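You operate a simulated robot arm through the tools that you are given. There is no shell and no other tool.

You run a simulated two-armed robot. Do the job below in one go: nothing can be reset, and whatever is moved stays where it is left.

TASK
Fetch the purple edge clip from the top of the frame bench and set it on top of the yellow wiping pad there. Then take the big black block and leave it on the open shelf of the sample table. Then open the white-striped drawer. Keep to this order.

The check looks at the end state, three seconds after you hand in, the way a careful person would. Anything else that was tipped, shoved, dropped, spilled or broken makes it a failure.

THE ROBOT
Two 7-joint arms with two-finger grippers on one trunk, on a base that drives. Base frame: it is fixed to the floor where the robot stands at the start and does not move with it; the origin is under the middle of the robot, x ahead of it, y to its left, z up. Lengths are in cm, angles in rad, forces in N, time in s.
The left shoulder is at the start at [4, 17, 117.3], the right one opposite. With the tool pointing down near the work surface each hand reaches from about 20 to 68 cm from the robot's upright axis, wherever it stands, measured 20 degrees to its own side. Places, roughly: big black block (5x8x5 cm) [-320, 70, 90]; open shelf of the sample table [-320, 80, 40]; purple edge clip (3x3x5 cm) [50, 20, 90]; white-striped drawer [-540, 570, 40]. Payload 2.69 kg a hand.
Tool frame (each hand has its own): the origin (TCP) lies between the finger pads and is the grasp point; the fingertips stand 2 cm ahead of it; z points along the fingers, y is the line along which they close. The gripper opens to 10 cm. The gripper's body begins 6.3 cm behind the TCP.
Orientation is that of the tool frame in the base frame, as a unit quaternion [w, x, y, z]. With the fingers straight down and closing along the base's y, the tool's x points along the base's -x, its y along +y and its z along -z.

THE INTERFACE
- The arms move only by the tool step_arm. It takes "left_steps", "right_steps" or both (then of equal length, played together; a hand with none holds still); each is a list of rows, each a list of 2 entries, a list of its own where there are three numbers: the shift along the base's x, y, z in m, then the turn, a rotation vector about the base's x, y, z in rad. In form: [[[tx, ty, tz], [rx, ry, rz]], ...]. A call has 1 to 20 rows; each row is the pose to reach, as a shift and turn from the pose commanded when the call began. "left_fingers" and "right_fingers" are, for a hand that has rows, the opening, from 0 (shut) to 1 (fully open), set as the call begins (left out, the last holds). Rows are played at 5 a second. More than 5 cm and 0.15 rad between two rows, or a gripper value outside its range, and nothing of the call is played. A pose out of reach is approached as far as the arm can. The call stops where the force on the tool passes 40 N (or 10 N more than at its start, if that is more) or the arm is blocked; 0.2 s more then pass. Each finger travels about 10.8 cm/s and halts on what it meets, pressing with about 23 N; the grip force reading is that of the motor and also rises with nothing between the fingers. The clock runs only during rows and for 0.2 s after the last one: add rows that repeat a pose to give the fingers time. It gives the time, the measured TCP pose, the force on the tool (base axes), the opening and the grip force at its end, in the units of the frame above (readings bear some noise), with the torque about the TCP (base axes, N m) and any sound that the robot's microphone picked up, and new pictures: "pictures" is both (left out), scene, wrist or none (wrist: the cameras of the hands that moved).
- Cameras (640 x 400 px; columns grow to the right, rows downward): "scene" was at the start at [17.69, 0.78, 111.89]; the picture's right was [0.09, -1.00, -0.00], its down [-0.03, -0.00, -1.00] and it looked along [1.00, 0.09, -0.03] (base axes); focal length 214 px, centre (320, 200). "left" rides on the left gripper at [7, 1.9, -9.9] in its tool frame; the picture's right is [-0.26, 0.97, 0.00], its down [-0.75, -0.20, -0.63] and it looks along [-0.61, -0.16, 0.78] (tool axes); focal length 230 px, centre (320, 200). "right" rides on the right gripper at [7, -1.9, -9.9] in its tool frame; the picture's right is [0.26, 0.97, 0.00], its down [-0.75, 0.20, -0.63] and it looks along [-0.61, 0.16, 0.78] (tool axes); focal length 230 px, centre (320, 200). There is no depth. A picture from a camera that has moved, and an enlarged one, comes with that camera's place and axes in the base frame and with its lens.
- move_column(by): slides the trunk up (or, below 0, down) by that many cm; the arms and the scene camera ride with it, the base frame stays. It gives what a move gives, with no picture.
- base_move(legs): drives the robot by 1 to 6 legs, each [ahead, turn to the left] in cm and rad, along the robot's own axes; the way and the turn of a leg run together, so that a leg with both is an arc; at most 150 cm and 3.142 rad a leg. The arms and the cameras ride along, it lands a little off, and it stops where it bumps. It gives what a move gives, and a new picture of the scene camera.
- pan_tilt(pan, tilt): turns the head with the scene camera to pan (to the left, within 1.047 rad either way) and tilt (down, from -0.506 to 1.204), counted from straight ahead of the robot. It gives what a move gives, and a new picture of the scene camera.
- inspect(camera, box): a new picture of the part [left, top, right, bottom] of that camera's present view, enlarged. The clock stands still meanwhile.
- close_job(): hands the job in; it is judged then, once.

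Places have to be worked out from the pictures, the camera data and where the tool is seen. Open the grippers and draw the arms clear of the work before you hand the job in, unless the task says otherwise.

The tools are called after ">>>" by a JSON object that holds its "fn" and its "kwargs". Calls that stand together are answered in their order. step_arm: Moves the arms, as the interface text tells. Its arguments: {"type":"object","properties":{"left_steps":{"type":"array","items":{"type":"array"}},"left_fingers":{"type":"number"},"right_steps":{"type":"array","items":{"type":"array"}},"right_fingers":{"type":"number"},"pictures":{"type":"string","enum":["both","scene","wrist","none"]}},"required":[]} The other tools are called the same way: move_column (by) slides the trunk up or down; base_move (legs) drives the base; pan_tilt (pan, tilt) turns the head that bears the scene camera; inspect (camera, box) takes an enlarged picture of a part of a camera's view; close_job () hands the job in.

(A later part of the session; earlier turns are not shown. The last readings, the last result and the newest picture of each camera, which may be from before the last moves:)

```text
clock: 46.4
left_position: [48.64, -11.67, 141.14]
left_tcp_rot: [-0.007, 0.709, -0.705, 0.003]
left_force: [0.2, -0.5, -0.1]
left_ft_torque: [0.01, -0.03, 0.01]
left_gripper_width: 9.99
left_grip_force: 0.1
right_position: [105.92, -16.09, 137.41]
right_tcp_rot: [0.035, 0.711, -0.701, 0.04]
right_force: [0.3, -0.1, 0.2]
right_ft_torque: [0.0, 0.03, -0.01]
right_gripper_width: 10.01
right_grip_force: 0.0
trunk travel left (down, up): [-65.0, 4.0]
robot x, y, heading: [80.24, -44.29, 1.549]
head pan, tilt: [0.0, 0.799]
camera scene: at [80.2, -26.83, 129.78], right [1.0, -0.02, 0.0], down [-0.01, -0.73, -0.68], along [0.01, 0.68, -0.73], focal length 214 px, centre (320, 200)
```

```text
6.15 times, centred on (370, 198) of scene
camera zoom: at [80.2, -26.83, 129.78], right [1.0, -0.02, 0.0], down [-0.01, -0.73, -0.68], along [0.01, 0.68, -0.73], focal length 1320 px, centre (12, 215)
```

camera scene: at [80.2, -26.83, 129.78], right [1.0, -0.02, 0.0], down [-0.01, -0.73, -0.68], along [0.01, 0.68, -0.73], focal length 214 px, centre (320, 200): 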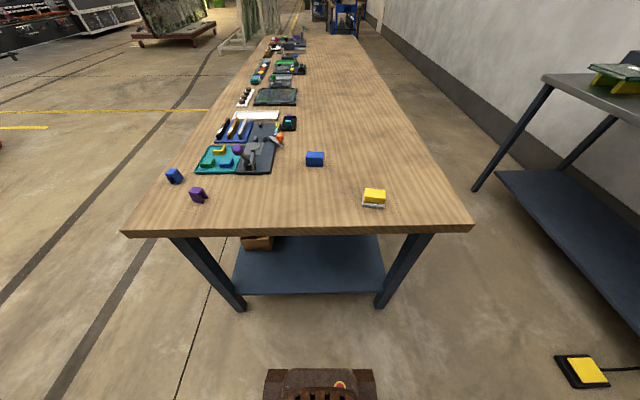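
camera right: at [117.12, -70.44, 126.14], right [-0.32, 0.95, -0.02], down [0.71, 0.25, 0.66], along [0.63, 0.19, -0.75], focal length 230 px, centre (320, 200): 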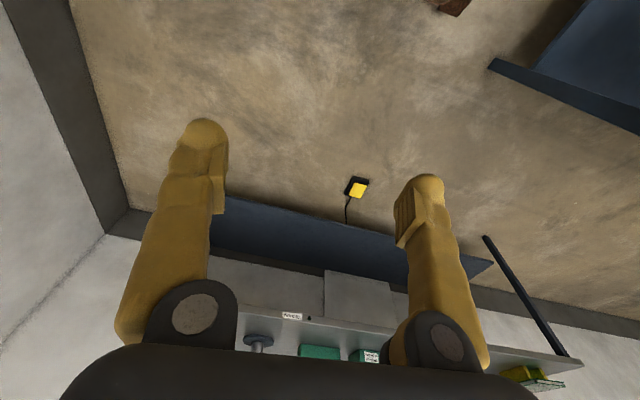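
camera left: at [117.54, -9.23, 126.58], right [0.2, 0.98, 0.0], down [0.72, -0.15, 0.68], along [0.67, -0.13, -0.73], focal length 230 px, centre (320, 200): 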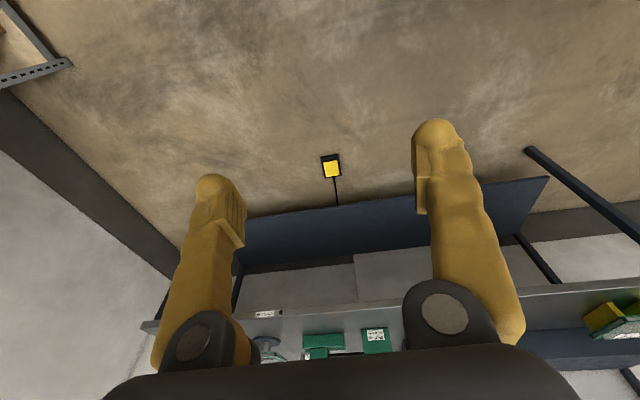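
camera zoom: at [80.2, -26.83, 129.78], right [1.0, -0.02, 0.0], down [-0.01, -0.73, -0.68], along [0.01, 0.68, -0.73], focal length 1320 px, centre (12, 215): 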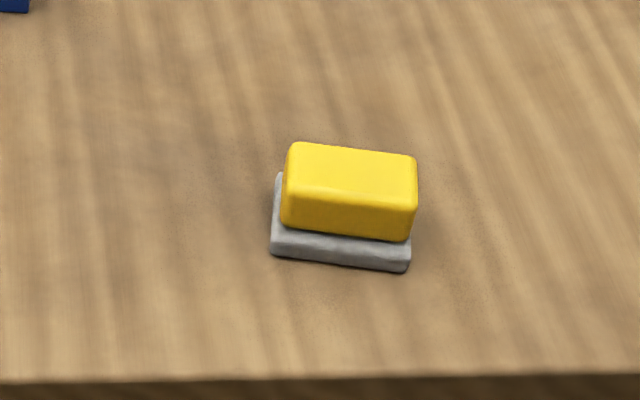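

The clip is an inverted U, turned about −15° in yaw; the pad top is roughly 6 x 3 cm. I drive 11 cm closer, then lower the trunk back.

>>> {"fn": "base_move", "kwargs": {"legs": [[11, 0]]}}

>>> {"fn": "move_column", "kwargs": {"by": -20}}

```text
clock: 47.6
left_position: [48.96, -4.59, 140.28]
left_tcp_rot: [0.005, 0.711, -0.703, 0.015]
left_force: [0.4, -1.0, -0.3]
left_ft_torque: [0.08, 0.0, -0.01]
left_gripper_width: 9.98
left_grip_force: 0.1
right_position: [106.04, -8.82, 136.65]
right_tcp_rot: [0.049, 0.713, -0.698, 0.057]
right_force: [0.5, -1.2, -0.6]
right_ft_torque: [0.04, -0.03, 0.0]
right_gripper_width: 9.99
right_grip_force: 0.0
trunk travel left (down, up): [-65.0, 4.0]
robot x, y, heading: [80.32, -32.94, 1.556]
head pan, tilt: [0.0, 0.799]
camera scene: at [80.39, -17.35, 129.98], right [1.0, -0.02, 0.0], down [-0.01, -0.72, -0.69], along [0.01, 0.69, -0.72], focal length 214 px, centre (320, 200)
```

scene: 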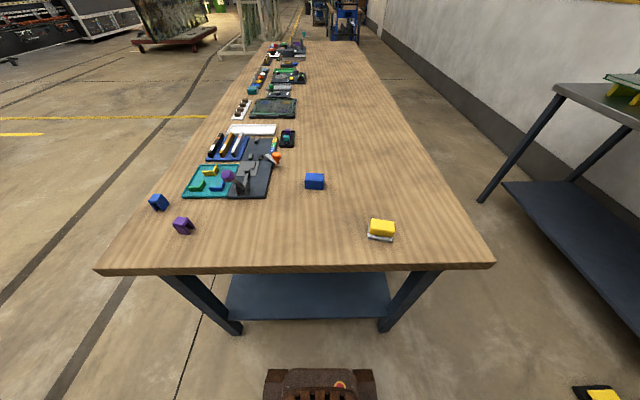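

```text
clock: 49.8
left_position: [48.8, -4.85, 118.85]
left_tcp_rot: [0.022, 0.71, -0.703, 0.038]
left_force: [0.3, 0.0, -0.6]
left_ft_torque: [-0.06, -0.04, 0.0]
left_gripper_width: 10.0
left_grip_force: 0.2
right_position: [105.94, -9.46, 115.2]
right_tcp_rot: [0.074, 0.71, -0.696, 0.078]
right_force: [0.2, 0.9, -0.4]
right_ft_torque: [-0.05, -0.04, 0.0]
right_gripper_width: 10.0
right_grip_force: 0.0
trunk travel left (down, up): [-45.0, 24.0]
robot x, y, heading: [80.42, -33.03, 1.554]
head pan, tilt: [0.0, 0.799]
```

The robot now stands at [80.4, -33], with the left hand at [48.8, -4.9, 118.9] slightly tilted. I move the left hand to a viewing pose behind the clip, upright and yawed to match the clip, and look with the wrist camera.

>>> {"fn": "step_arm", "kwargs": {"left_steps": [[[-0.007, 0.01, -0.025], [0.0146, 0.002, -0.044]], [[-0.014, 0.02, -0.05], [0.029, 0.004, -0.088]], [[-0.021, 0.03, -0.075], [0.0438, 0.006, -0.132]], [[-0.028, 0.04, -0.1], [0.058, 0.008, -0.176]], [[-0.035, 0.05, -0.125], [0.073, 0.01, -0.22]], [[-0.042, 0.06, -0.15], [0.0875, 0.0118, -0.2636]], [[-0.042, 0.06, -0.15], [0.0875, 0.0118, -0.2636]], [[-0.042, 0.06, -0.15], [0.0875, 0.0118, -0.2636]]], "left_fingers": 0.7}}

```text
clock: 51.6
left_position: [44.6, 0.9, 105.29]
left_tcp_rot: [0.021, -0.612, 0.791, 0.021]
left_force: [-0.4, -0.3, -0.4]
left_ft_torque: [0.01, 0.01, -0.01]
left_gripper_width: 6.98
left_grip_force: 0.1
right_position: [105.96, -9.69, 115.28]
right_tcp_rot: [0.073, 0.711, -0.695, 0.079]
right_force: [0.1, 0.7, -0.4]
right_ft_torque: [-0.04, -0.03, 0.02]
right_gripper_width: 9.98
right_grip_force: 0.2
trunk travel left (down, up): [-45.0, 24.0]
robot x, y, heading: [80.11, -33.0, 1.555]
head pan, tilt: [0.0, 0.799]
camera scene: at [80.32, -16.07, 109.78], right [1.0, -0.02, 0.0], down [-0.01, -0.73, -0.68], along [0.01, 0.68, -0.73], focal length 214 px, centre (320, 200)
camera left: at [41.02, -5.95, 114.79], right [-0.87, 0.49, 0.02], down [0.38, 0.64, 0.67], along [0.32, 0.59, -0.74], focal length 230 px, centre (320, 200)
```

scene: 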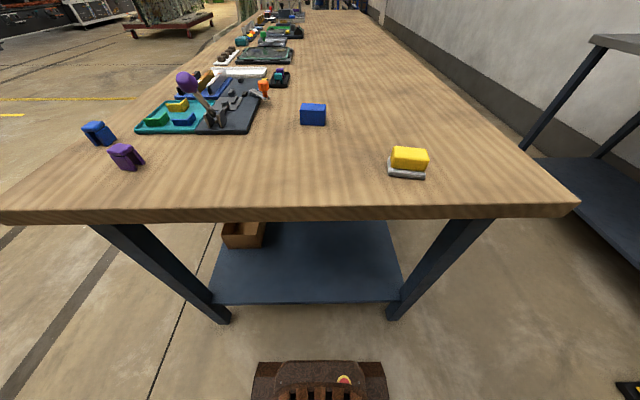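
left: 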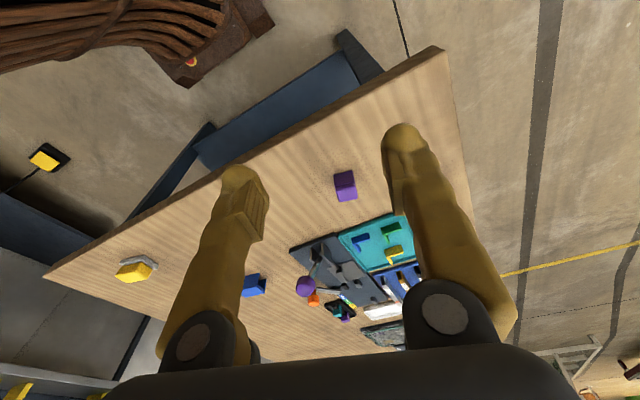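

The clip appears centred in the wrist view near [47.7, 14]. I enlarge both views to triangulate it precisely.

>>> {"fn": "inspect", "kwargs": {"camera": "left", "box": [300, 155, 390, 215]}}

>>> {"fn": "inspect", "kwargs": {"camera": "scene", "box": [70, 110, 170, 180]}}

>>> {"fn": "inspect", "kwargs": {"camera": "scene", "box": [360, 130, 460, 200]}}

```text
6.67 times, centred on (345, 185) of left
camera zoom: at [41.02, -5.95, 114.79], right [-0.87, 0.49, 0.02], down [0.38, 0.64, 0.67], along [0.32, 0.59, -0.74], focal length 1534 px, centre (153, 300)
```

zoom: 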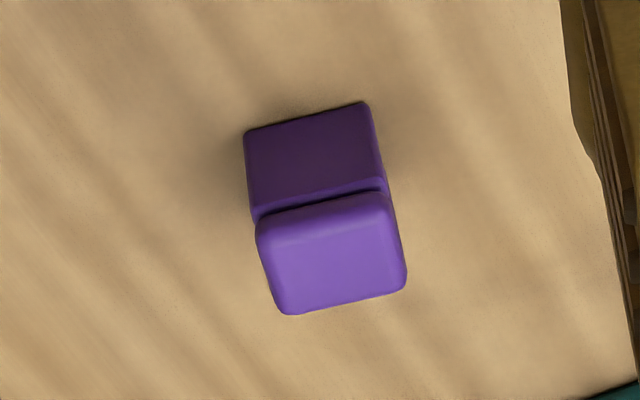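

```text
5.71 times, centred on (120, 145) of scene
camera zoom: at [80.32, -16.07, 109.78], right [1.0, -0.02, 0.0], down [-0.01, -0.73, -0.68], along [0.01, 0.68, -0.73], focal length 1226 px, centre (1463, 514)
```

zoom: 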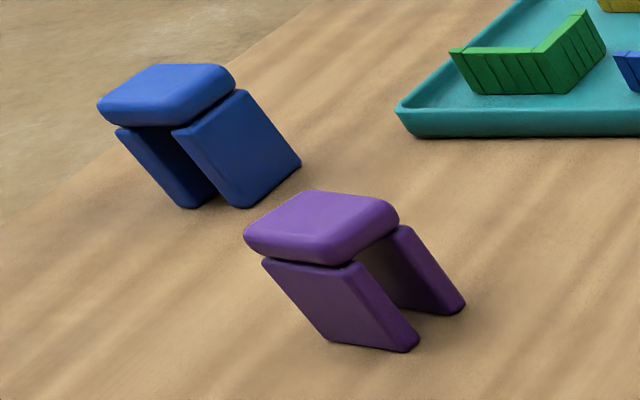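

```text
5.71 times, centred on (410, 165) of scene
camera zoom: at [80.32, -16.07, 109.78], right [1.0, -0.02, 0.0], down [-0.01, -0.73, -0.68], along [0.01, 0.68, -0.73], focal length 1226 px, centre (-194, 400)
```

zoom: 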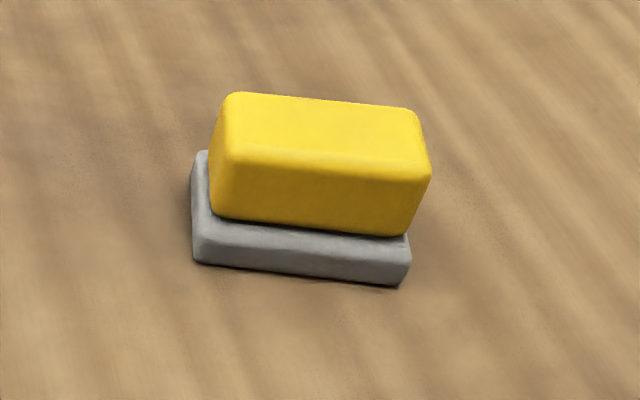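

Triangulation puts the clip's top centre at about [47.9, 14.8, 89.7] with yaw about −12°. I move the hand above it at z≈97 with the tilt corrected, then check before descending.

>>> {"fn": "step_arm", "kwargs": {"left_steps": [[[0.006, 0.028, -0.017], [-0.012, 0.0015, 0.008]], [[0.013, 0.056, -0.033], [-0.024, 0.003, 0.016]], [[0.0195, 0.083, -0.05], [-0.036, 0.0045, 0.024]], [[0.026, 0.111, -0.066], [-0.048, 0.006, 0.032]], [[0.0325, 0.139, -0.083], [-0.059, 0.0075, 0.04]], [[0.0325, 0.139, -0.083], [-0.059, 0.0075, 0.04]], [[0.0325, 0.139, -0.083], [-0.059, 0.0075, 0.04]]]}}

```text
clock: 53.2
left_position: [47.76, 14.96, 97.09]
left_tcp_rot: [0.0, -0.628, 0.778, 0.0]
left_force: [0.5, 0.2, -0.2]
left_ft_torque: [-0.01, 0.01, -0.03]
left_gripper_width: 7.01
left_grip_force: 0.1
right_position: [106.0, -9.72, 115.29]
right_tcp_rot: [0.073, 0.711, -0.695, 0.079]
right_force: [-0.5, 0.1, -0.8]
right_ft_torque: [0.02, 0.0, 0.03]
right_gripper_width: 9.99
right_grip_force: 0.0
trunk travel left (down, up): [-45.0, 24.0]
robot x, y, heading: [80.3, -32.92, 1.554]
head pan, tilt: [0.0, 0.799]
camera scene: at [80.35, -16.05, 109.78], right [1.0, -0.02, 0.0], down [-0.01, -0.73, -0.68], along [0.01, 0.68, -0.73], focal length 214 px, centre (320, 200)
camera left: at [44.42, 8.45, 107.05], right [-0.89, 0.46, 0.0], down [0.36, 0.69, 0.63], along [0.29, 0.56, -0.78], focal length 230 px, centre (320, 200)
```

scene: 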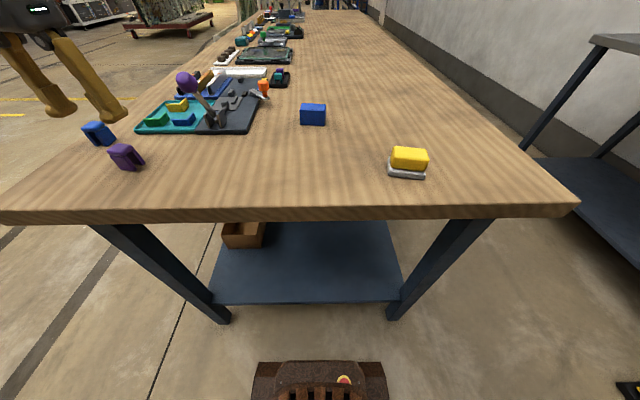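
left: 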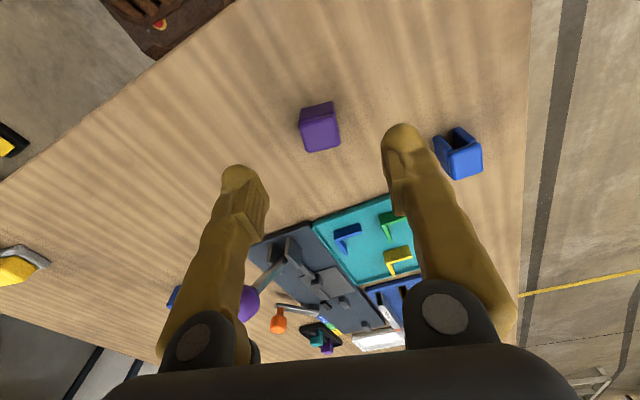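

The hand is at [47.8, 15.0, 97.1], upright. I enlarge the clip in the wrist view again to refine its centre.

>>> {"fn": "inspect", "kwargs": {"camera": "left", "box": [270, 80, 370, 170]}}

>>> {"fn": "inspect", "kwargs": {"camera": "scene", "box": [0, 30, 200, 180]}}

```text
4.44 times, centred on (320, 125) of left
camera zoom: at [44.42, 8.45, 107.05], right [-0.89, 0.46, 0.0], down [0.36, 0.69, 0.63], along [0.29, 0.56, -0.78], focal length 1022 px, centre (320, 533)
```

zoom: 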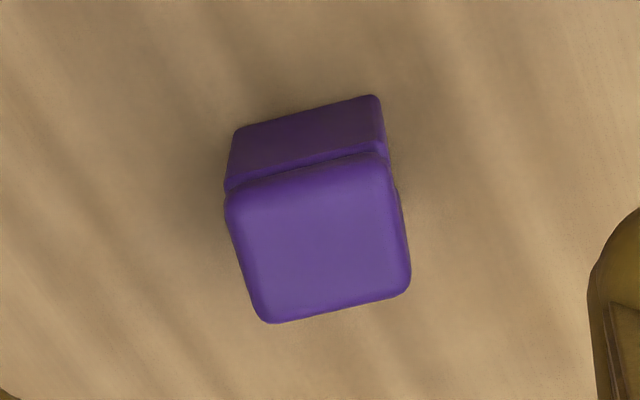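

```text
2.67 times, centred on (100, 105) of scene
camera zoom: at [80.35, -16.05, 109.78], right [1.0, -0.02, 0.0], down [-0.01, -0.73, -0.68], along [0.01, 0.68, -0.73], focal length 572 px, centre (907, 453)
```

zoom: 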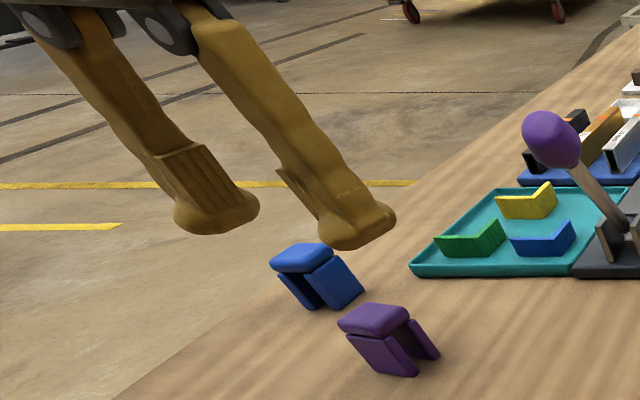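

The clip's centre agrees with the hand's place within 1 mm. I descend 8.9 cm so that the pads take the clip's upper part.

>>> {"fn": "step_arm", "kwargs": {"left_steps": [[[0.0, 0.001, -0.03], [0, 0, -0.01]], [[0.0, 0.001, -0.06], [0, 0, -0.02]], [[0.0, 0.001, -0.075], [0, 0, -0.03]], [[0.0, 0.001, -0.089], [0, 0, -0.03]], [[0.0, 0.001, -0.089], [0, 0, -0.03]]]}}

```text
clock: 54.4
left_position: [47.93, 14.8, 88.24]
left_tcp_rot: [-0.001, -0.616, 0.788, 0.0]
left_force: [-0.5, -0.3, 0.4]
left_ft_torque: [-0.03, 0.01, 0.0]
left_gripper_width: 6.99
left_grip_force: 0.0
right_position: [105.9, -9.8, 115.23]
right_tcp_rot: [0.072, 0.711, -0.695, 0.078]
right_force: [1.1, 0.5, 0.2]
right_ft_torque: [0.0, -0.02, -0.05]
right_gripper_width: 10.0
right_grip_force: 0.2
trunk travel left (down, up): [-45.0, 24.0]
robot x, y, heading: [80.3, -32.85, 1.552]
head pan, tilt: [0.0, 0.799]
camera scene: at [80.36, -16.11, 109.78], right [1.0, -0.02, 0.0], down [-0.01, -0.73, -0.68], along [0.01, 0.68, -0.73], focal length 214 px, centre (320, 200)
camera left: at [44.46, 8.54, 98.14], right [-0.88, 0.48, 0.0], down [0.38, 0.68, 0.63], along [0.3, 0.55, -0.78], focal length 230 px, centre (320, 200)
```

scene: 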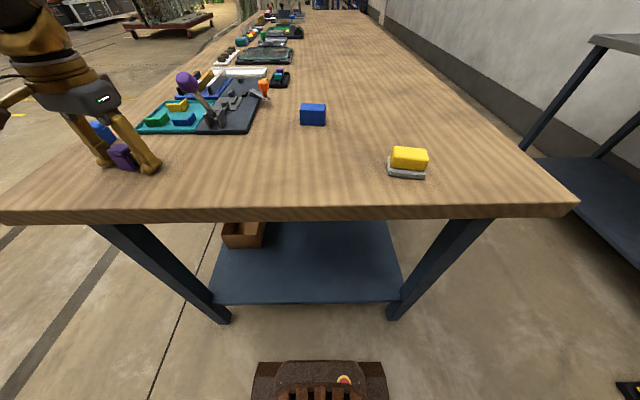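
left: 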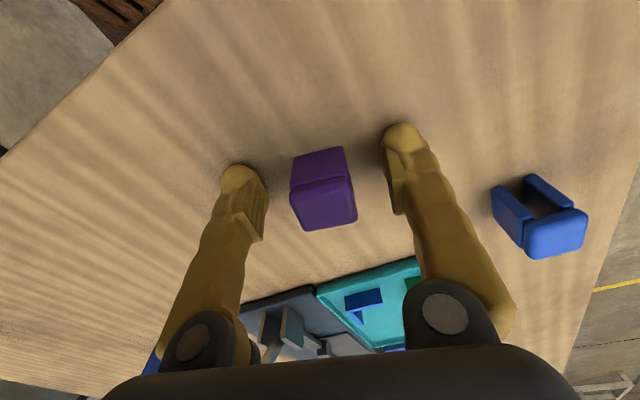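

The clip stands between the fingers. I close the left gripper and hold for a moment.

>>> {"fn": "step_arm", "kwargs": {"left_steps": [[[0, 0, 0], [0, 0, 0]], [[0, 0, 0], [0, 0, 0]], [[0, 0, 0], [0, 0, 0]], [[0, 0, 0], [0, 0, 0]]], "left_fingers": 0.0}}

```text
clock: 55.4
left_position: [48.05, 14.95, 88.29]
left_tcp_rot: [0.0, -0.615, 0.788, 0.0]
left_force: [-0.9, -0.7, 0.0]
left_ft_torque: [0.01, 0.01, -0.01]
left_gripper_width: 2.87
left_grip_force: 23.4
right_position: [106.07, -9.71, 115.4]
right_tcp_rot: [0.073, 0.71, -0.696, 0.079]
right_force: [-0.7, 0.0, -0.8]
right_ft_torque: [0.0, -0.03, 0.01]
right_gripper_width: 10.02
right_grip_force: 0.0
trunk travel left (down, up): [-45.0, 24.0]
robot x, y, heading: [80.32, -32.96, 1.552]
head pan, tilt: [0.0, 0.799]
camera scene: at [80.35, -16.09, 109.78], right [1.0, -0.02, 0.0], down [-0.01, -0.73, -0.68], along [0.01, 0.68, -0.73], focal length 214 px, centre (320, 200)
camera left: at [44.46, 8.56, 98.16], right [-0.88, 0.48, 0.0], down [0.38, 0.68, 0.63], along [0.3, 0.55, -0.78], focal length 230 px, centre (320, 200)
```

scene: 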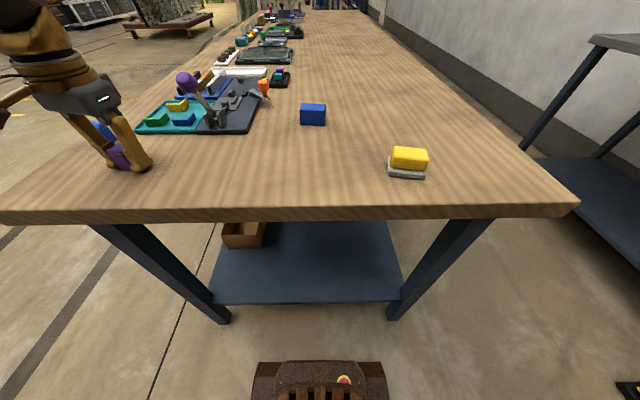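
left: 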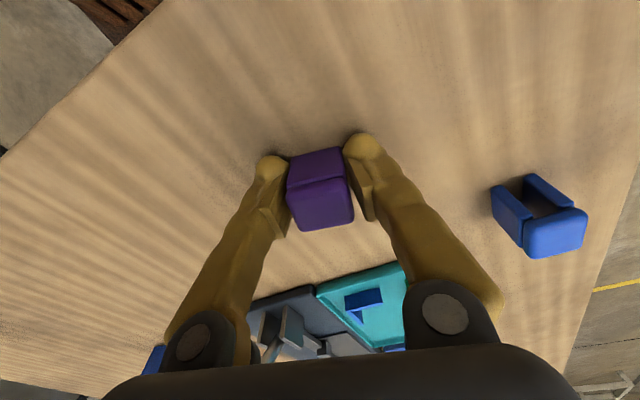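

The clip is held (2.9 cm, 23 N). I lift it, carry it along a clear path in front of the lever ball to above the pad at z≈104, and move the right hand outward to make room.

>>> {"fn": "step_arm", "kwargs": {"left_steps": [[[0, -0.01, 0.045], [0, 0, 0]], [[0, -0.03, 0.09], [0, 0, 0]], [[0, -0.05, 0.13], [0, 0, 0.0]], [[0.03, -0.07, 0.155], [0, 0, 0.01]], [[0.07, -0.08, 0.165], [0, 0, 0.02]], [[0.11, -0.08, 0.165], [0, 0, 0.03]], [[0.15, -0.08, 0.165], [0, 0, 0.04]], [[0.19, -0.08, 0.165], [0, 0, 0.05]], [[0.23, -0.08, 0.165], [0, 0, 0.06]], [[0.27, -0.08, 0.165], [0, 0, 0.07]], [[0.31, -0.08, 0.165], [0, 0, 0.08]], [[0.35, -0.08, 0.165], [0, 0, 0.09]], [[0.39, -0.07, 0.165], [0, 0, 0.1]], [[0.43, -0.05, 0.165], [0, 0, 0.105]], [[0.46, -0.025, 0.165], [0, 0, 0.105]], [[0.483, -0.005, 0.165], [0, 0, 0.105]], [[0.483, -0.005, 0.165], [0, 0, 0.105]], [[0.483, -0.005, 0.165], [0, 0, 0.105]]], "right_steps": [[[0.01, 0, 0], [0, 0, 0]], [[0.02, 0, 0], [0, 0, 0]], [[0.03, 0, 0], [0, 0, 0]], [[0.04, 0, 0], [0, 0, 0]], [[0.05, 0, 0], [0, 0, 0]], [[0.06, 0, 0], [0, 0, 0]], [[0.07, 0, 0], [0, 0, 0]], [[0.08, 0, 0], [0, 0, 0]], [[0.09, 0, 0], [0, 0, 0]], [[0.1, 0, 0], [0, 0, 0]], [[0.11, 0, 0], [0, 0, 0]], [[0.12, 0, 0], [0, 0, 0]], [[0.13, 0, 0], [0, 0, 0]], [[0.14, 0, 0], [0, 0, 0]], [[0.15, 0, 0], [0, 0, 0]], [[0.15, 0, 0], [0, 0, 0]], [[0.15, 0, 0], [0, 0, 0]], [[0.15, 0, 0], [0, 0, 0]]]}}

```text
clock: 59.2
left_position: [95.98, 15.23, 104.68]
left_tcp_rot: [0.0, -0.663, 0.748, -0.002]
left_force: [-0.1, -0.1, -0.5]
left_ft_torque: [-0.01, 0.01, 0.0]
left_gripper_width: 2.84
left_grip_force: 23.5
right_position: [120.16, -8.22, 116.33]
right_tcp_rot: [0.05, 0.712, -0.699, 0.048]
right_force: [-0.1, 0.7, -0.7]
right_ft_torque: [-0.02, -0.01, 0.0]
right_gripper_width: 9.98
right_grip_force: 0.1
right hand out of reach, approached as far as the arm can: row 14, 15, 16, 17, 18
trunk travel left (down, up): [-45.0, 24.0]
robot x, y, heading: [80.06, -32.8, 1.556]
head pan, tilt: [0.0, 0.799]
camera scene: at [80.37, -16.07, 109.78], right [1.0, -0.02, 0.0], down [-0.01, -0.73, -0.68], along [0.01, 0.68, -0.73], focal length 214 px, centre (320, 200)
camera right: at [122.04, -13.58, 127.02], right [-0.96, -0.27, 0.04], down [-0.21, 0.83, 0.52], along [-0.18, 0.49, -0.85], focal length 230 px, centre (320, 200)
camera left: at [93.19, 8.46, 114.68], right [-0.93, 0.37, 0.0], down [0.29, 0.72, 0.63], along [0.24, 0.58, -0.78], focal length 230 px, centre (320, 200)
```

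scene: 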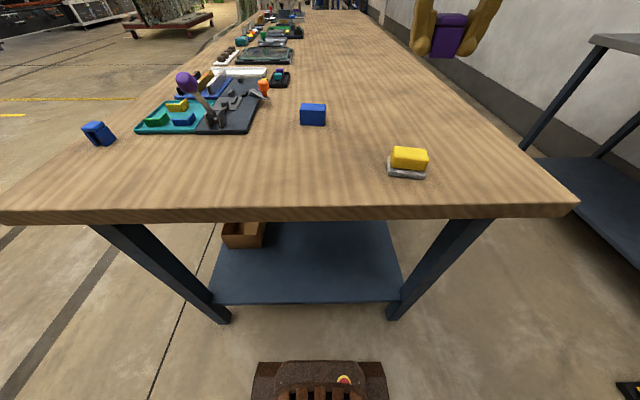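
right: 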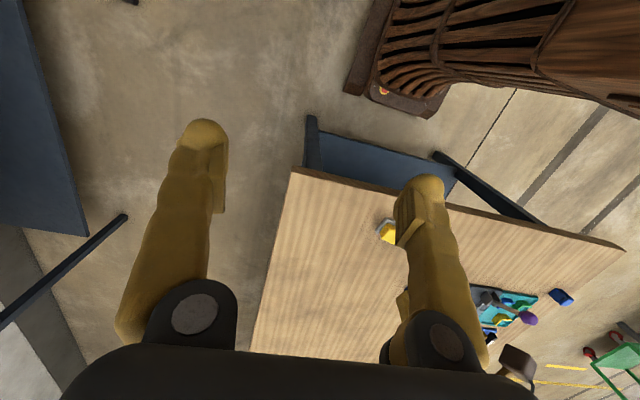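
left: 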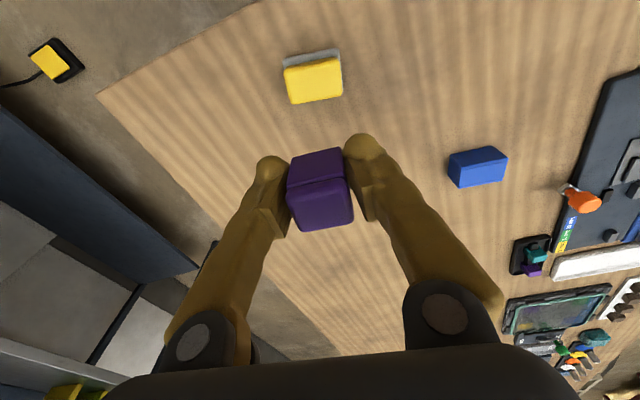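

The clip is held above the bench and the pad is visible in the wrist view. I enlarge it to triangulate the pad's top.

>>> {"fn": "inspect", "kwargs": {"camera": "left", "box": [260, 30, 370, 120]}}

>>> {"fn": "inspect", "kwargs": {"camera": "scene", "box": [370, 130, 450, 190]}}

>>> {"fn": "inspect", "kwargs": {"camera": "left", "box": [240, 120, 400, 250]}}

```text
4.44 times, centred on (315, 75) of left
camera zoom: at [93.19, 8.46, 114.68], right [-0.93, 0.37, 0.0], down [0.29, 0.72, 0.63], along [0.24, 0.58, -0.78], focal length 1022 px, centre (342, 756)
```

zoom: 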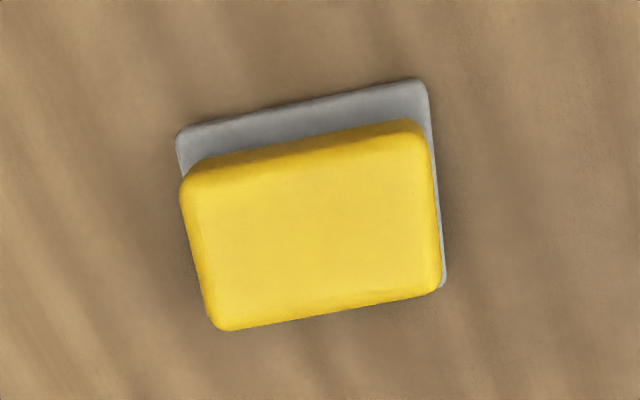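

```text
6.67 times, centred on (410, 160) of scene
camera zoom: at [80.37, -16.07, 109.78], right [1.0, -0.02, 0.0], down [-0.01, -0.73, -0.68], along [0.01, 0.68, -0.73], focal length 1430 px, centre (-280, 467)
```

zoom: 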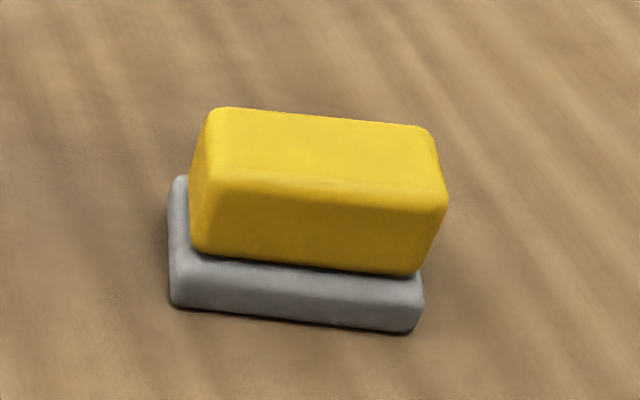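

```text
3.08 times, centred on (320, 185) of left
camera zoom: at [93.19, 8.46, 114.68], right [-0.93, 0.37, 0.0], down [0.29, 0.72, 0.63], along [0.24, 0.58, -0.78], focal length 708 px, centre (320, 246)
```

zoom: 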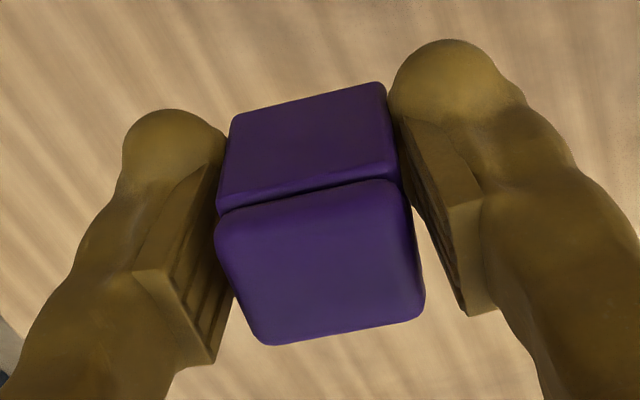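

Pad top centre is about [95.9, 13.2, 89.2] by the wrist camera, its yaw agrees with the hand's. I lower to z≈97 over it, hold to settle, and re-measure.

>>> {"fn": "step_arm", "kwargs": {"left_steps": [[[0, -0.007, -0.02], [0, 0, 0]], [[-0.001, -0.014, -0.04], [0, 0, 0]], [[-0.001, -0.021, -0.06], [0, 0, 0]], [[-0.001, -0.021, -0.077], [0, 0, 0]], [[-0.001, -0.021, -0.077], [0, 0, 0]], [[-0.001, -0.021, -0.077], [0, 0, 0]], [[-0.001, -0.021, -0.077], [0, 0, 0]], [[-0.001, -0.021, -0.077], [0, 0, 0]]]}}

>>> {"fn": "inspect", "kwargs": {"camera": "left", "box": [220, 60, 420, 260]}}

>>> {"fn": "inspect", "kwargs": {"camera": "scene", "box": [340, 60, 500, 190]}}

```text
clock: 61.0
left_position: [95.5, 13.02, 96.97]
left_tcp_rot: [-0.001, -0.664, 0.748, -0.002]
left_force: [-0.3, -0.1, 0.5]
left_ft_torque: [0.0, 0.0, 0.04]
left_gripper_width: 2.84
left_grip_force: 22.7
right_position: [120.07, -8.19, 116.25]
right_tcp_rot: [0.05, 0.712, -0.699, 0.047]
right_force: [-0.2, 0.0, -0.8]
right_ft_torque: [-0.02, -0.05, -0.02]
right_gripper_width: 10.01
right_grip_force: 0.0
trunk travel left (down, up): [-45.0, 24.0]
robot x, y, heading: [80.24, -33.0, 1.55]
head pan, tilt: [0.0, 0.799]
camera scene: at [80.37, -16.09, 109.78], right [1.0, -0.02, 0.0], down [-0.01, -0.73, -0.68], along [0.01, 0.68, -0.73], focal length 214 px, centre (320, 200)
camera left: at [92.77, 6.35, 106.9], right [-0.93, 0.37, 0.0], down [0.29, 0.72, 0.63], along [0.23, 0.58, -0.78], focal length 230 px, centre (320, 200)
```

scene: 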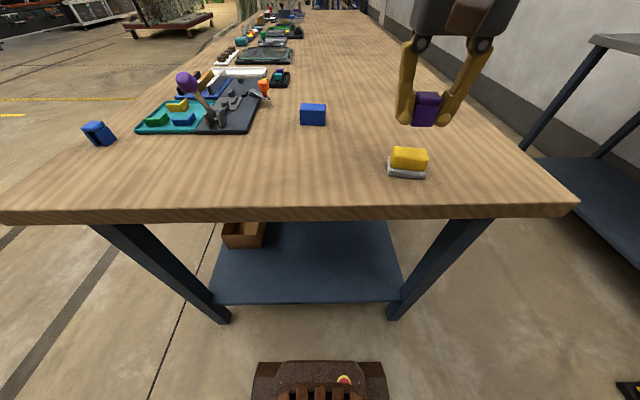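
left: 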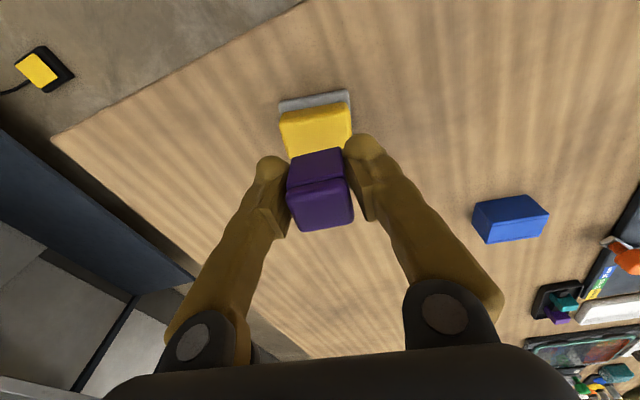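

```text
2.00 times, centred on (320, 160) of left
camera zoom: at [92.77, 6.35, 106.9], right [-0.93, 0.37, 0.0], down [0.29, 0.72, 0.63], along [0.23, 0.58, -0.78], focal length 460 px, centre (320, 280)
```

zoom: 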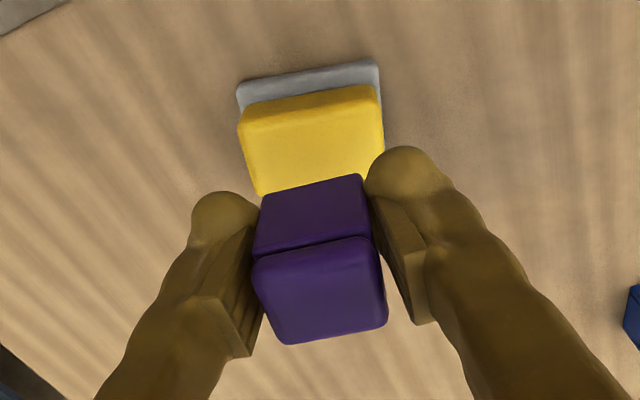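

```text
3.08 times, centred on (420, 125) of scene
camera zoom: at [80.37, -16.09, 109.78], right [1.0, -0.02, 0.0], down [-0.01, -0.73, -0.68], along [0.01, 0.68, -0.73], focal length 660 px, centre (12, 431)
```

zoom: 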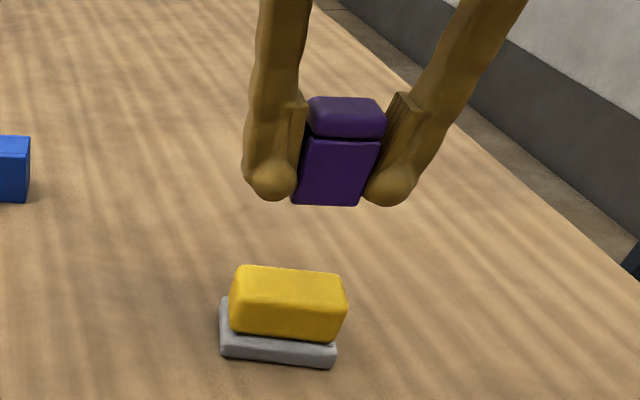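

The hand is at [95.5, 13.0, 97.0], nearly over the pad centre [95.7, 13.2], with the clip's bottom about 2.2 cm below the TCP. I lower to z≈92, just above expected contact.

>>> {"fn": "step_arm", "kwargs": {"left_steps": [[[0.001, 0.001, -0.02], [0, 0, 0]], [[0.002, 0.002, -0.04], [0, 0, 0]], [[0.002, 0.002, -0.05], [0, 0, 0]], [[0.002, 0.002, -0.05], [0, 0, 0]], [[0.002, 0.002, -0.05], [0, 0, 0]]]}}

>>> {"fn": "inspect", "kwargs": {"camera": "scene", "box": [350, 80, 480, 190]}}

>>> {"fn": "inspect", "kwargs": {"camera": "left", "box": [220, 60, 420, 260]}}

```text
clock: 62.2
left_position: [96.45, 12.76, 91.91]
left_tcp_rot: [0.001, -0.658, 0.753, 0.001]
left_force: [0.8, 3.9, 18.1]
left_ft_torque: [0.16, 0.02, -0.04]
left_gripper_width: 2.83
left_grip_force: 23.3
right_position: [120.08, -8.33, 116.32]
right_tcp_rot: [0.049, 0.712, -0.699, 0.048]
right_force: [0.0, 0.3, -0.3]
right_ft_torque: [-0.01, 0.0, 0.0]
right_gripper_width: 10.05
right_grip_force: 0.1
trunk travel left (down, up): [-45.0, 24.0]
robot x, y, heading: [80.47, -33.02, 1.554]
head pan, tilt: [0.0, 0.799]
camera scene: at [80.33, -16.16, 109.81], right [1.0, -0.02, 0.0], down [-0.01, -0.73, -0.69], along [0.01, 0.69, -0.73], focal length 214 px, centre (320, 200)
camera left: at [93.58, 6.06, 101.85], right [-0.92, 0.38, 0.0], down [0.3, 0.72, 0.63], along [0.24, 0.58, -0.78], focal length 230 px, centre (320, 200)
```

scene: 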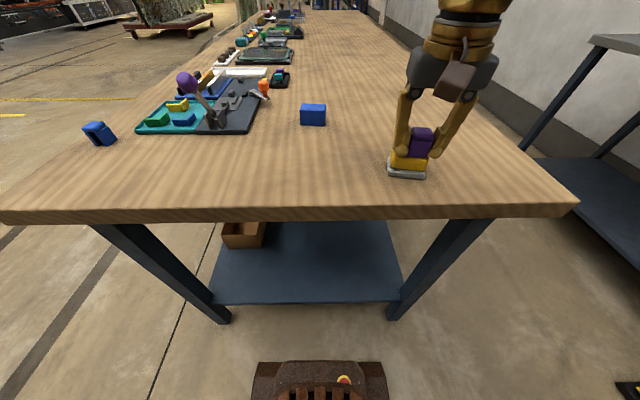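
left: 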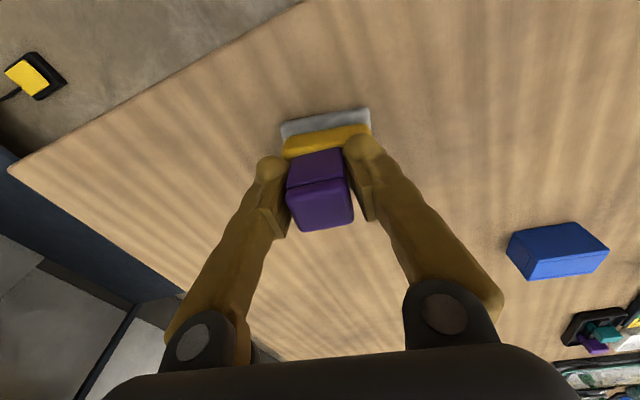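

```text
3.64 times, centred on (415, 135) of scene
camera zoom: at [80.33, -16.16, 109.81], right [1.0, -0.02, 0.0], down [-0.01, -0.73, -0.69], along [0.01, 0.69, -0.73], focal length 780 px, centre (-26, 436)
```

zoom: 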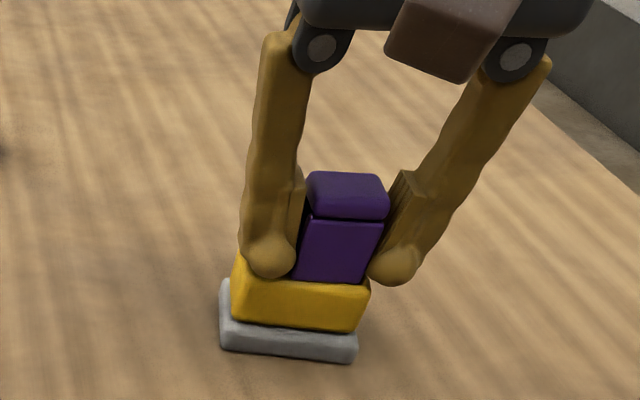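

```text
2.00 times, centred on (320, 160) of left
camera zoom: at [93.58, 6.06, 101.85], right [-0.92, 0.38, 0.0], down [0.3, 0.72, 0.63], along [0.24, 0.58, -0.78], focal length 460 px, centre (320, 280)
```

zoom: 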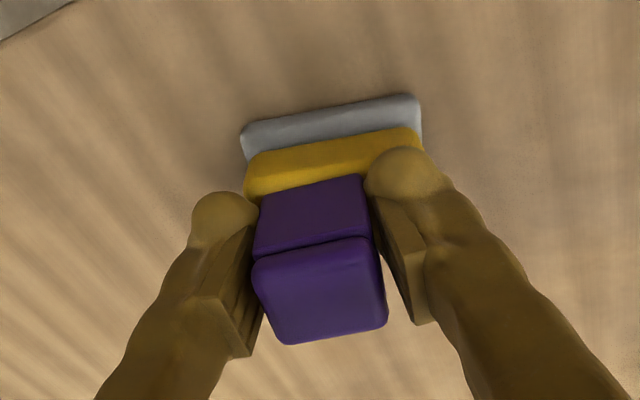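

Contact is felt (18 N up) but the hand reads [96.5, 12.8], about 0.8 cm right and 0.4 cm short of the pad's centre. I lift 1.5 cm, correct sideways, and re-measure.

>>> {"fn": "step_arm", "kwargs": {"left_steps": [[[0, 0, 0.008], [0, 0, 0]], [[0, 0, 0.018], [0, 0, 0]], [[-0.004, 0.003, 0.02], [0, 0, 0]], [[-0.008, 0.005, 0.02], [0, 0, 0]], [[-0.008, 0.005, 0.02], [0, 0, 0]], [[-0.008, 0.005, 0.02], [0, 0, 0]], [[-0.008, 0.005, 0.02], [0, 0, 0]]]}}

>>> {"fn": "inspect", "kwargs": {"camera": "scene", "box": [350, 80, 480, 190]}}

>>> {"fn": "inspect", "kwargs": {"camera": "left", "box": [220, 60, 420, 260]}}

```text
clock: 63.8
left_position: [95.52, 13.37, 93.99]
left_tcp_rot: [0.0, -0.659, 0.752, 0.0]
left_force: [0.4, 0.4, 0.0]
left_ft_torque: [0.02, -0.01, 0.02]
left_gripper_width: 2.85
left_grip_force: 22.2
right_position: [120.18, -8.21, 116.32]
right_tcp_rot: [0.051, 0.712, -0.699, 0.048]
right_force: [0.4, -0.7, 0.0]
right_ft_torque: [-0.01, -0.01, 0.02]
right_gripper_width: 10.01
right_grip_force: 0.0
trunk travel left (down, up): [-45.0, 24.0]
robot x, y, heading: [80.43, -33.17, 1.552]
head pan, tilt: [0.0, 0.799]
camera scene: at [80.37, -16.09, 109.78], right [1.0, -0.02, 0.0], down [-0.01, -0.73, -0.68], along [0.01, 0.68, -0.73], focal length 214 px, centre (320, 200)
camera left: at [92.69, 6.74, 103.89], right [-0.92, 0.38, 0.0], down [0.3, 0.72, 0.63], along [0.24, 0.58, -0.78], focal length 230 px, centre (320, 200)
```

scene: 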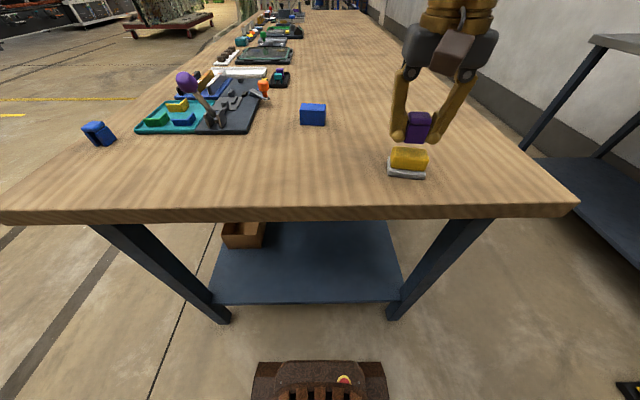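
left: 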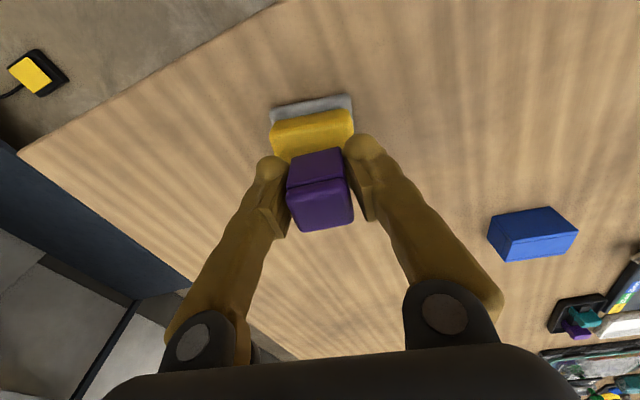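

```text
3.64 times, centred on (415, 135) of scene
camera zoom: at [80.37, -16.09, 109.78], right [1.0, -0.02, 0.0], down [-0.01, -0.73, -0.68], along [0.01, 0.68, -0.73], focal length 780 px, centre (-26, 436)
```

zoom: 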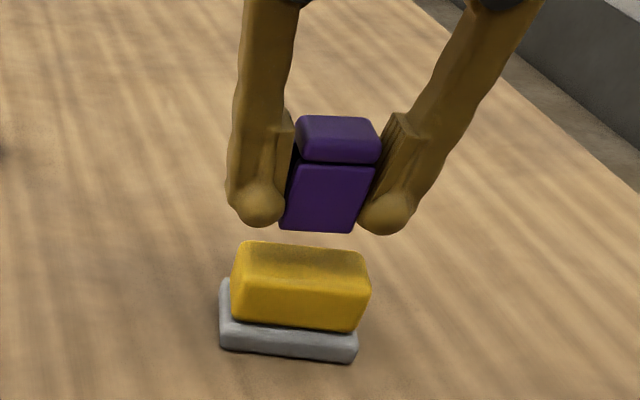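

```text
2.00 times, centred on (320, 160) of left
camera zoom: at [92.69, 6.74, 103.89], right [-0.92, 0.38, 0.0], down [0.3, 0.72, 0.63], along [0.24, 0.58, -0.78], focal length 460 px, centre (320, 280)
```

zoom: 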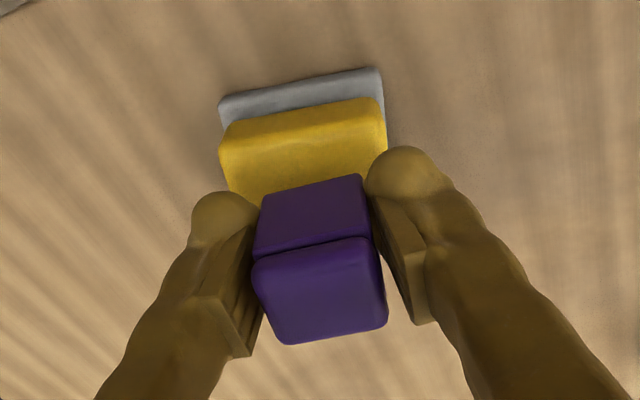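

Now at [95.5, 13.4, 94.0] the clip is well centred over the pad. I lower 1.7 cm gently and check force and place.

>>> {"fn": "step_arm", "kwargs": {"left_steps": [[[0, 0, -0.006], [0, 0, 0]], [[-0.001, 0.0005, -0.012], [0, 0, 0]], [[-0.001, 0.001, -0.017], [0, 0, 0]], [[-0.001, 0.001, -0.017], [0, 0, 0]], [[-0.001, 0.001, -0.017], [0, 0, 0]]]}}

>>> {"fn": "inspect", "kwargs": {"camera": "scene", "box": [350, 80, 480, 190]}}

>>> {"fn": "inspect", "kwargs": {"camera": "left", "box": [220, 60, 420, 260]}}

```text
clock: 65.0
left_position: [95.23, 13.55, 91.9]
left_tcp_rot: [-0.002, -0.66, 0.751, -0.001]
left_force: [0.4, 0.0, -0.4]
left_ft_torque: [0.02, 0.01, 0.0]
left_gripper_width: 2.85
left_grip_force: 22.9
right_position: [120.08, -8.19, 116.25]
right_tcp_rot: [0.05, 0.712, -0.699, 0.048]
right_force: [-0.4, 0.0, 0.9]
right_ft_torque: [0.0, 0.0, -0.03]
right_gripper_width: 10.02
right_grip_force: 0.0
trunk travel left (down, up): [-45.0, 24.0]
robot x, y, heading: [80.1, -32.97, 1.553]
head pan, tilt: [0.0, 0.799]
camera scene: at [80.37, -16.09, 109.78], right [1.0, -0.02, 0.0], down [-0.01, -0.73, -0.68], along [0.01, 0.68, -0.73], focal length 214 px, centre (320, 200)
camera left: at [92.44, 6.9, 102.04], right [-0.92, 0.38, 0.0], down [0.3, 0.72, 0.63], along [0.24, 0.58, -0.78], focal length 230 px, centre (320, 200)
```

scene: 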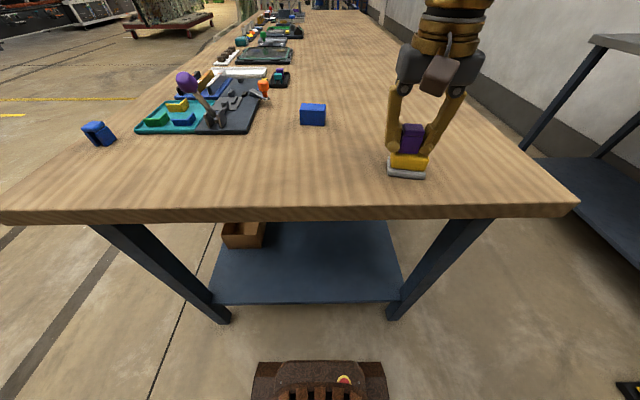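
left: 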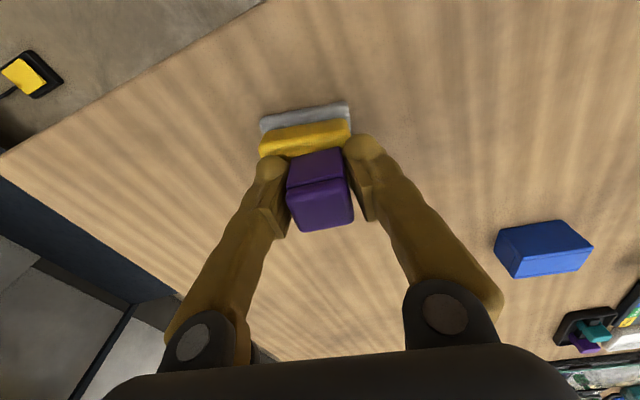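

```text
3.64 times, centred on (415, 135) of scene
camera zoom: at [80.37, -16.09, 109.78], right [1.0, -0.02, 0.0], down [-0.01, -0.73, -0.68], along [0.01, 0.68, -0.73], focal length 780 px, centre (-26, 436)
```

zoom: 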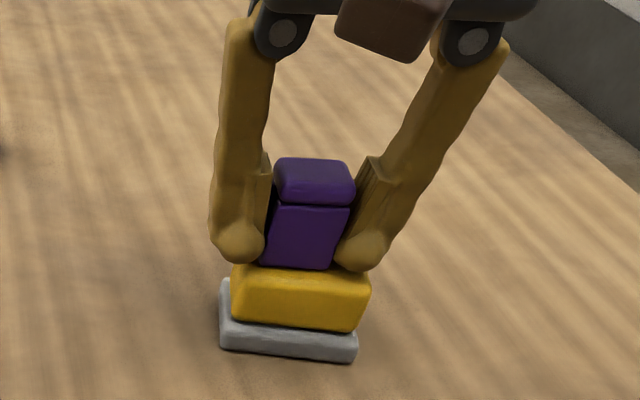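

```text
2.00 times, centred on (320, 160) of left
camera zoom: at [92.44, 6.9, 102.04], right [-0.92, 0.38, 0.0], down [0.3, 0.72, 0.63], along [0.24, 0.58, -0.78], focal length 460 px, centre (320, 280)
```

zoom: 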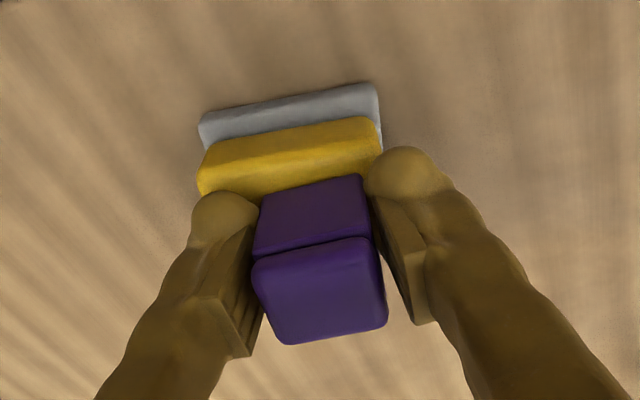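

No contact force yet and the clip is centred in x, about 0.3 cm far in y. I lower another 0.4 cm with a small correction.

>>> {"fn": "step_arm", "kwargs": {"left_steps": [[[0.0005, -0.001, -0.001], [0, 0, 0]], [[0.001, -0.002, -0.002], [0, 0, 0]], [[0.001, -0.002, -0.004], [0, 0, 0]], [[0.001, -0.002, -0.004], [0, 0, 0]], [[0.001, -0.002, -0.004], [0, 0, 0]]]}}

>>> {"fn": "inspect", "kwargs": {"camera": "scene", "box": [370, 100, 450, 190]}}

```text
clock: 66.2
left_position: [95.39, 13.33, 91.83]
left_tcp_rot: [0.001, -0.66, 0.751, 0.0]
left_force: [1.7, 2.3, 14.8]
left_ft_torque: [0.06, -0.01, -0.01]
left_gripper_width: 2.83
left_grip_force: 23.3
right_position: [120.09, -8.35, 116.37]
right_tcp_rot: [0.05, 0.712, -0.699, 0.048]
right_force: [0.2, 0.2, 0.0]
right_ft_torque: [-0.03, 0.0, -0.03]
right_gripper_width: 9.99
right_grip_force: 0.0
trunk travel left (down, up): [-45.0, 24.0]
robot x, y, heading: [80.32, -33.04, 1.557]
head pan, tilt: [0.0, 0.799]
camera scene: at [80.35, -16.16, 109.81], right [1.0, -0.02, 0.0], down [-0.01, -0.73, -0.69], along [0.01, 0.69, -0.73], focal length 214 px, centre (320, 200)
camera left: at [92.61, 6.66, 101.84], right [-0.92, 0.38, 0.0], down [0.3, 0.72, 0.63], along [0.24, 0.58, -0.78], focal length 230 px, centre (320, 200)
```

scene: 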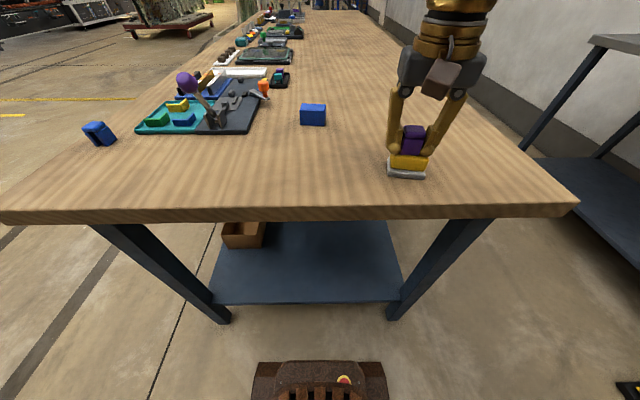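
left: 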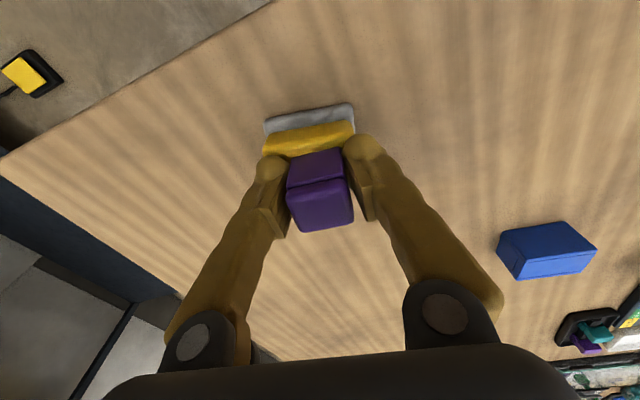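

```text
4.44 times, centred on (410, 145) of scene
camera zoom: at [80.35, -16.16, 109.81], right [1.0, -0.02, 0.0], down [-0.01, -0.73, -0.69], along [0.01, 0.69, -0.73], focal length 953 px, centre (-80, 444)
```

zoom: 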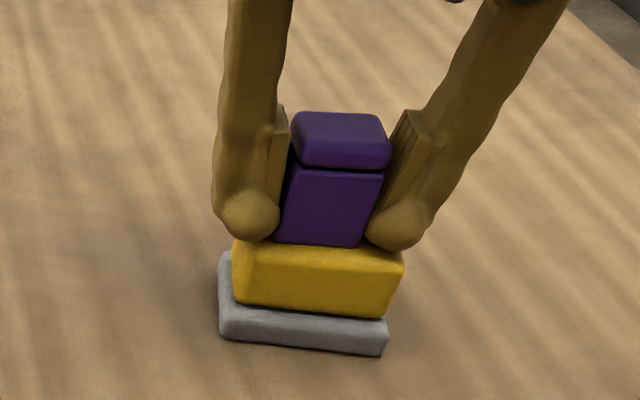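

The clip rests on the pad with 15 N pressing. I ease up 2 mm first to relieve the load.

>>> {"fn": "step_arm", "kwargs": {"left_steps": [[[0, 0, 0.001], [0, 0, 0]], [[0, 0, 0.002], [0, 0, 0]], [[0, 0, 0.002], [0, 0, 0]]], "pictures": "none"}}

```text
clock: 67.0
left_position: [95.27, 13.22, 91.98]
left_tcp_rot: [-0.002, -0.659, 0.752, -0.001]
left_force: [0.1, 3.4, 8.6]
left_ft_torque: [0.11, 0.01, 0.0]
left_gripper_width: 2.83
left_grip_force: 23.6
right_position: [119.99, -8.11, 116.31]
right_tcp_rot: [0.05, 0.712, -0.699, 0.048]
right_force: [-0.1, 0.1, 0.2]
right_ft_torque: [0.01, 0.0, -0.01]
right_gripper_width: 10.01
right_grip_force: 0.1
trunk travel left (down, up): [-45.0, 24.0]
robot x, y, heading: [80.24, -32.92, 1.556]
head pan, tilt: [0.0, 0.799]
```

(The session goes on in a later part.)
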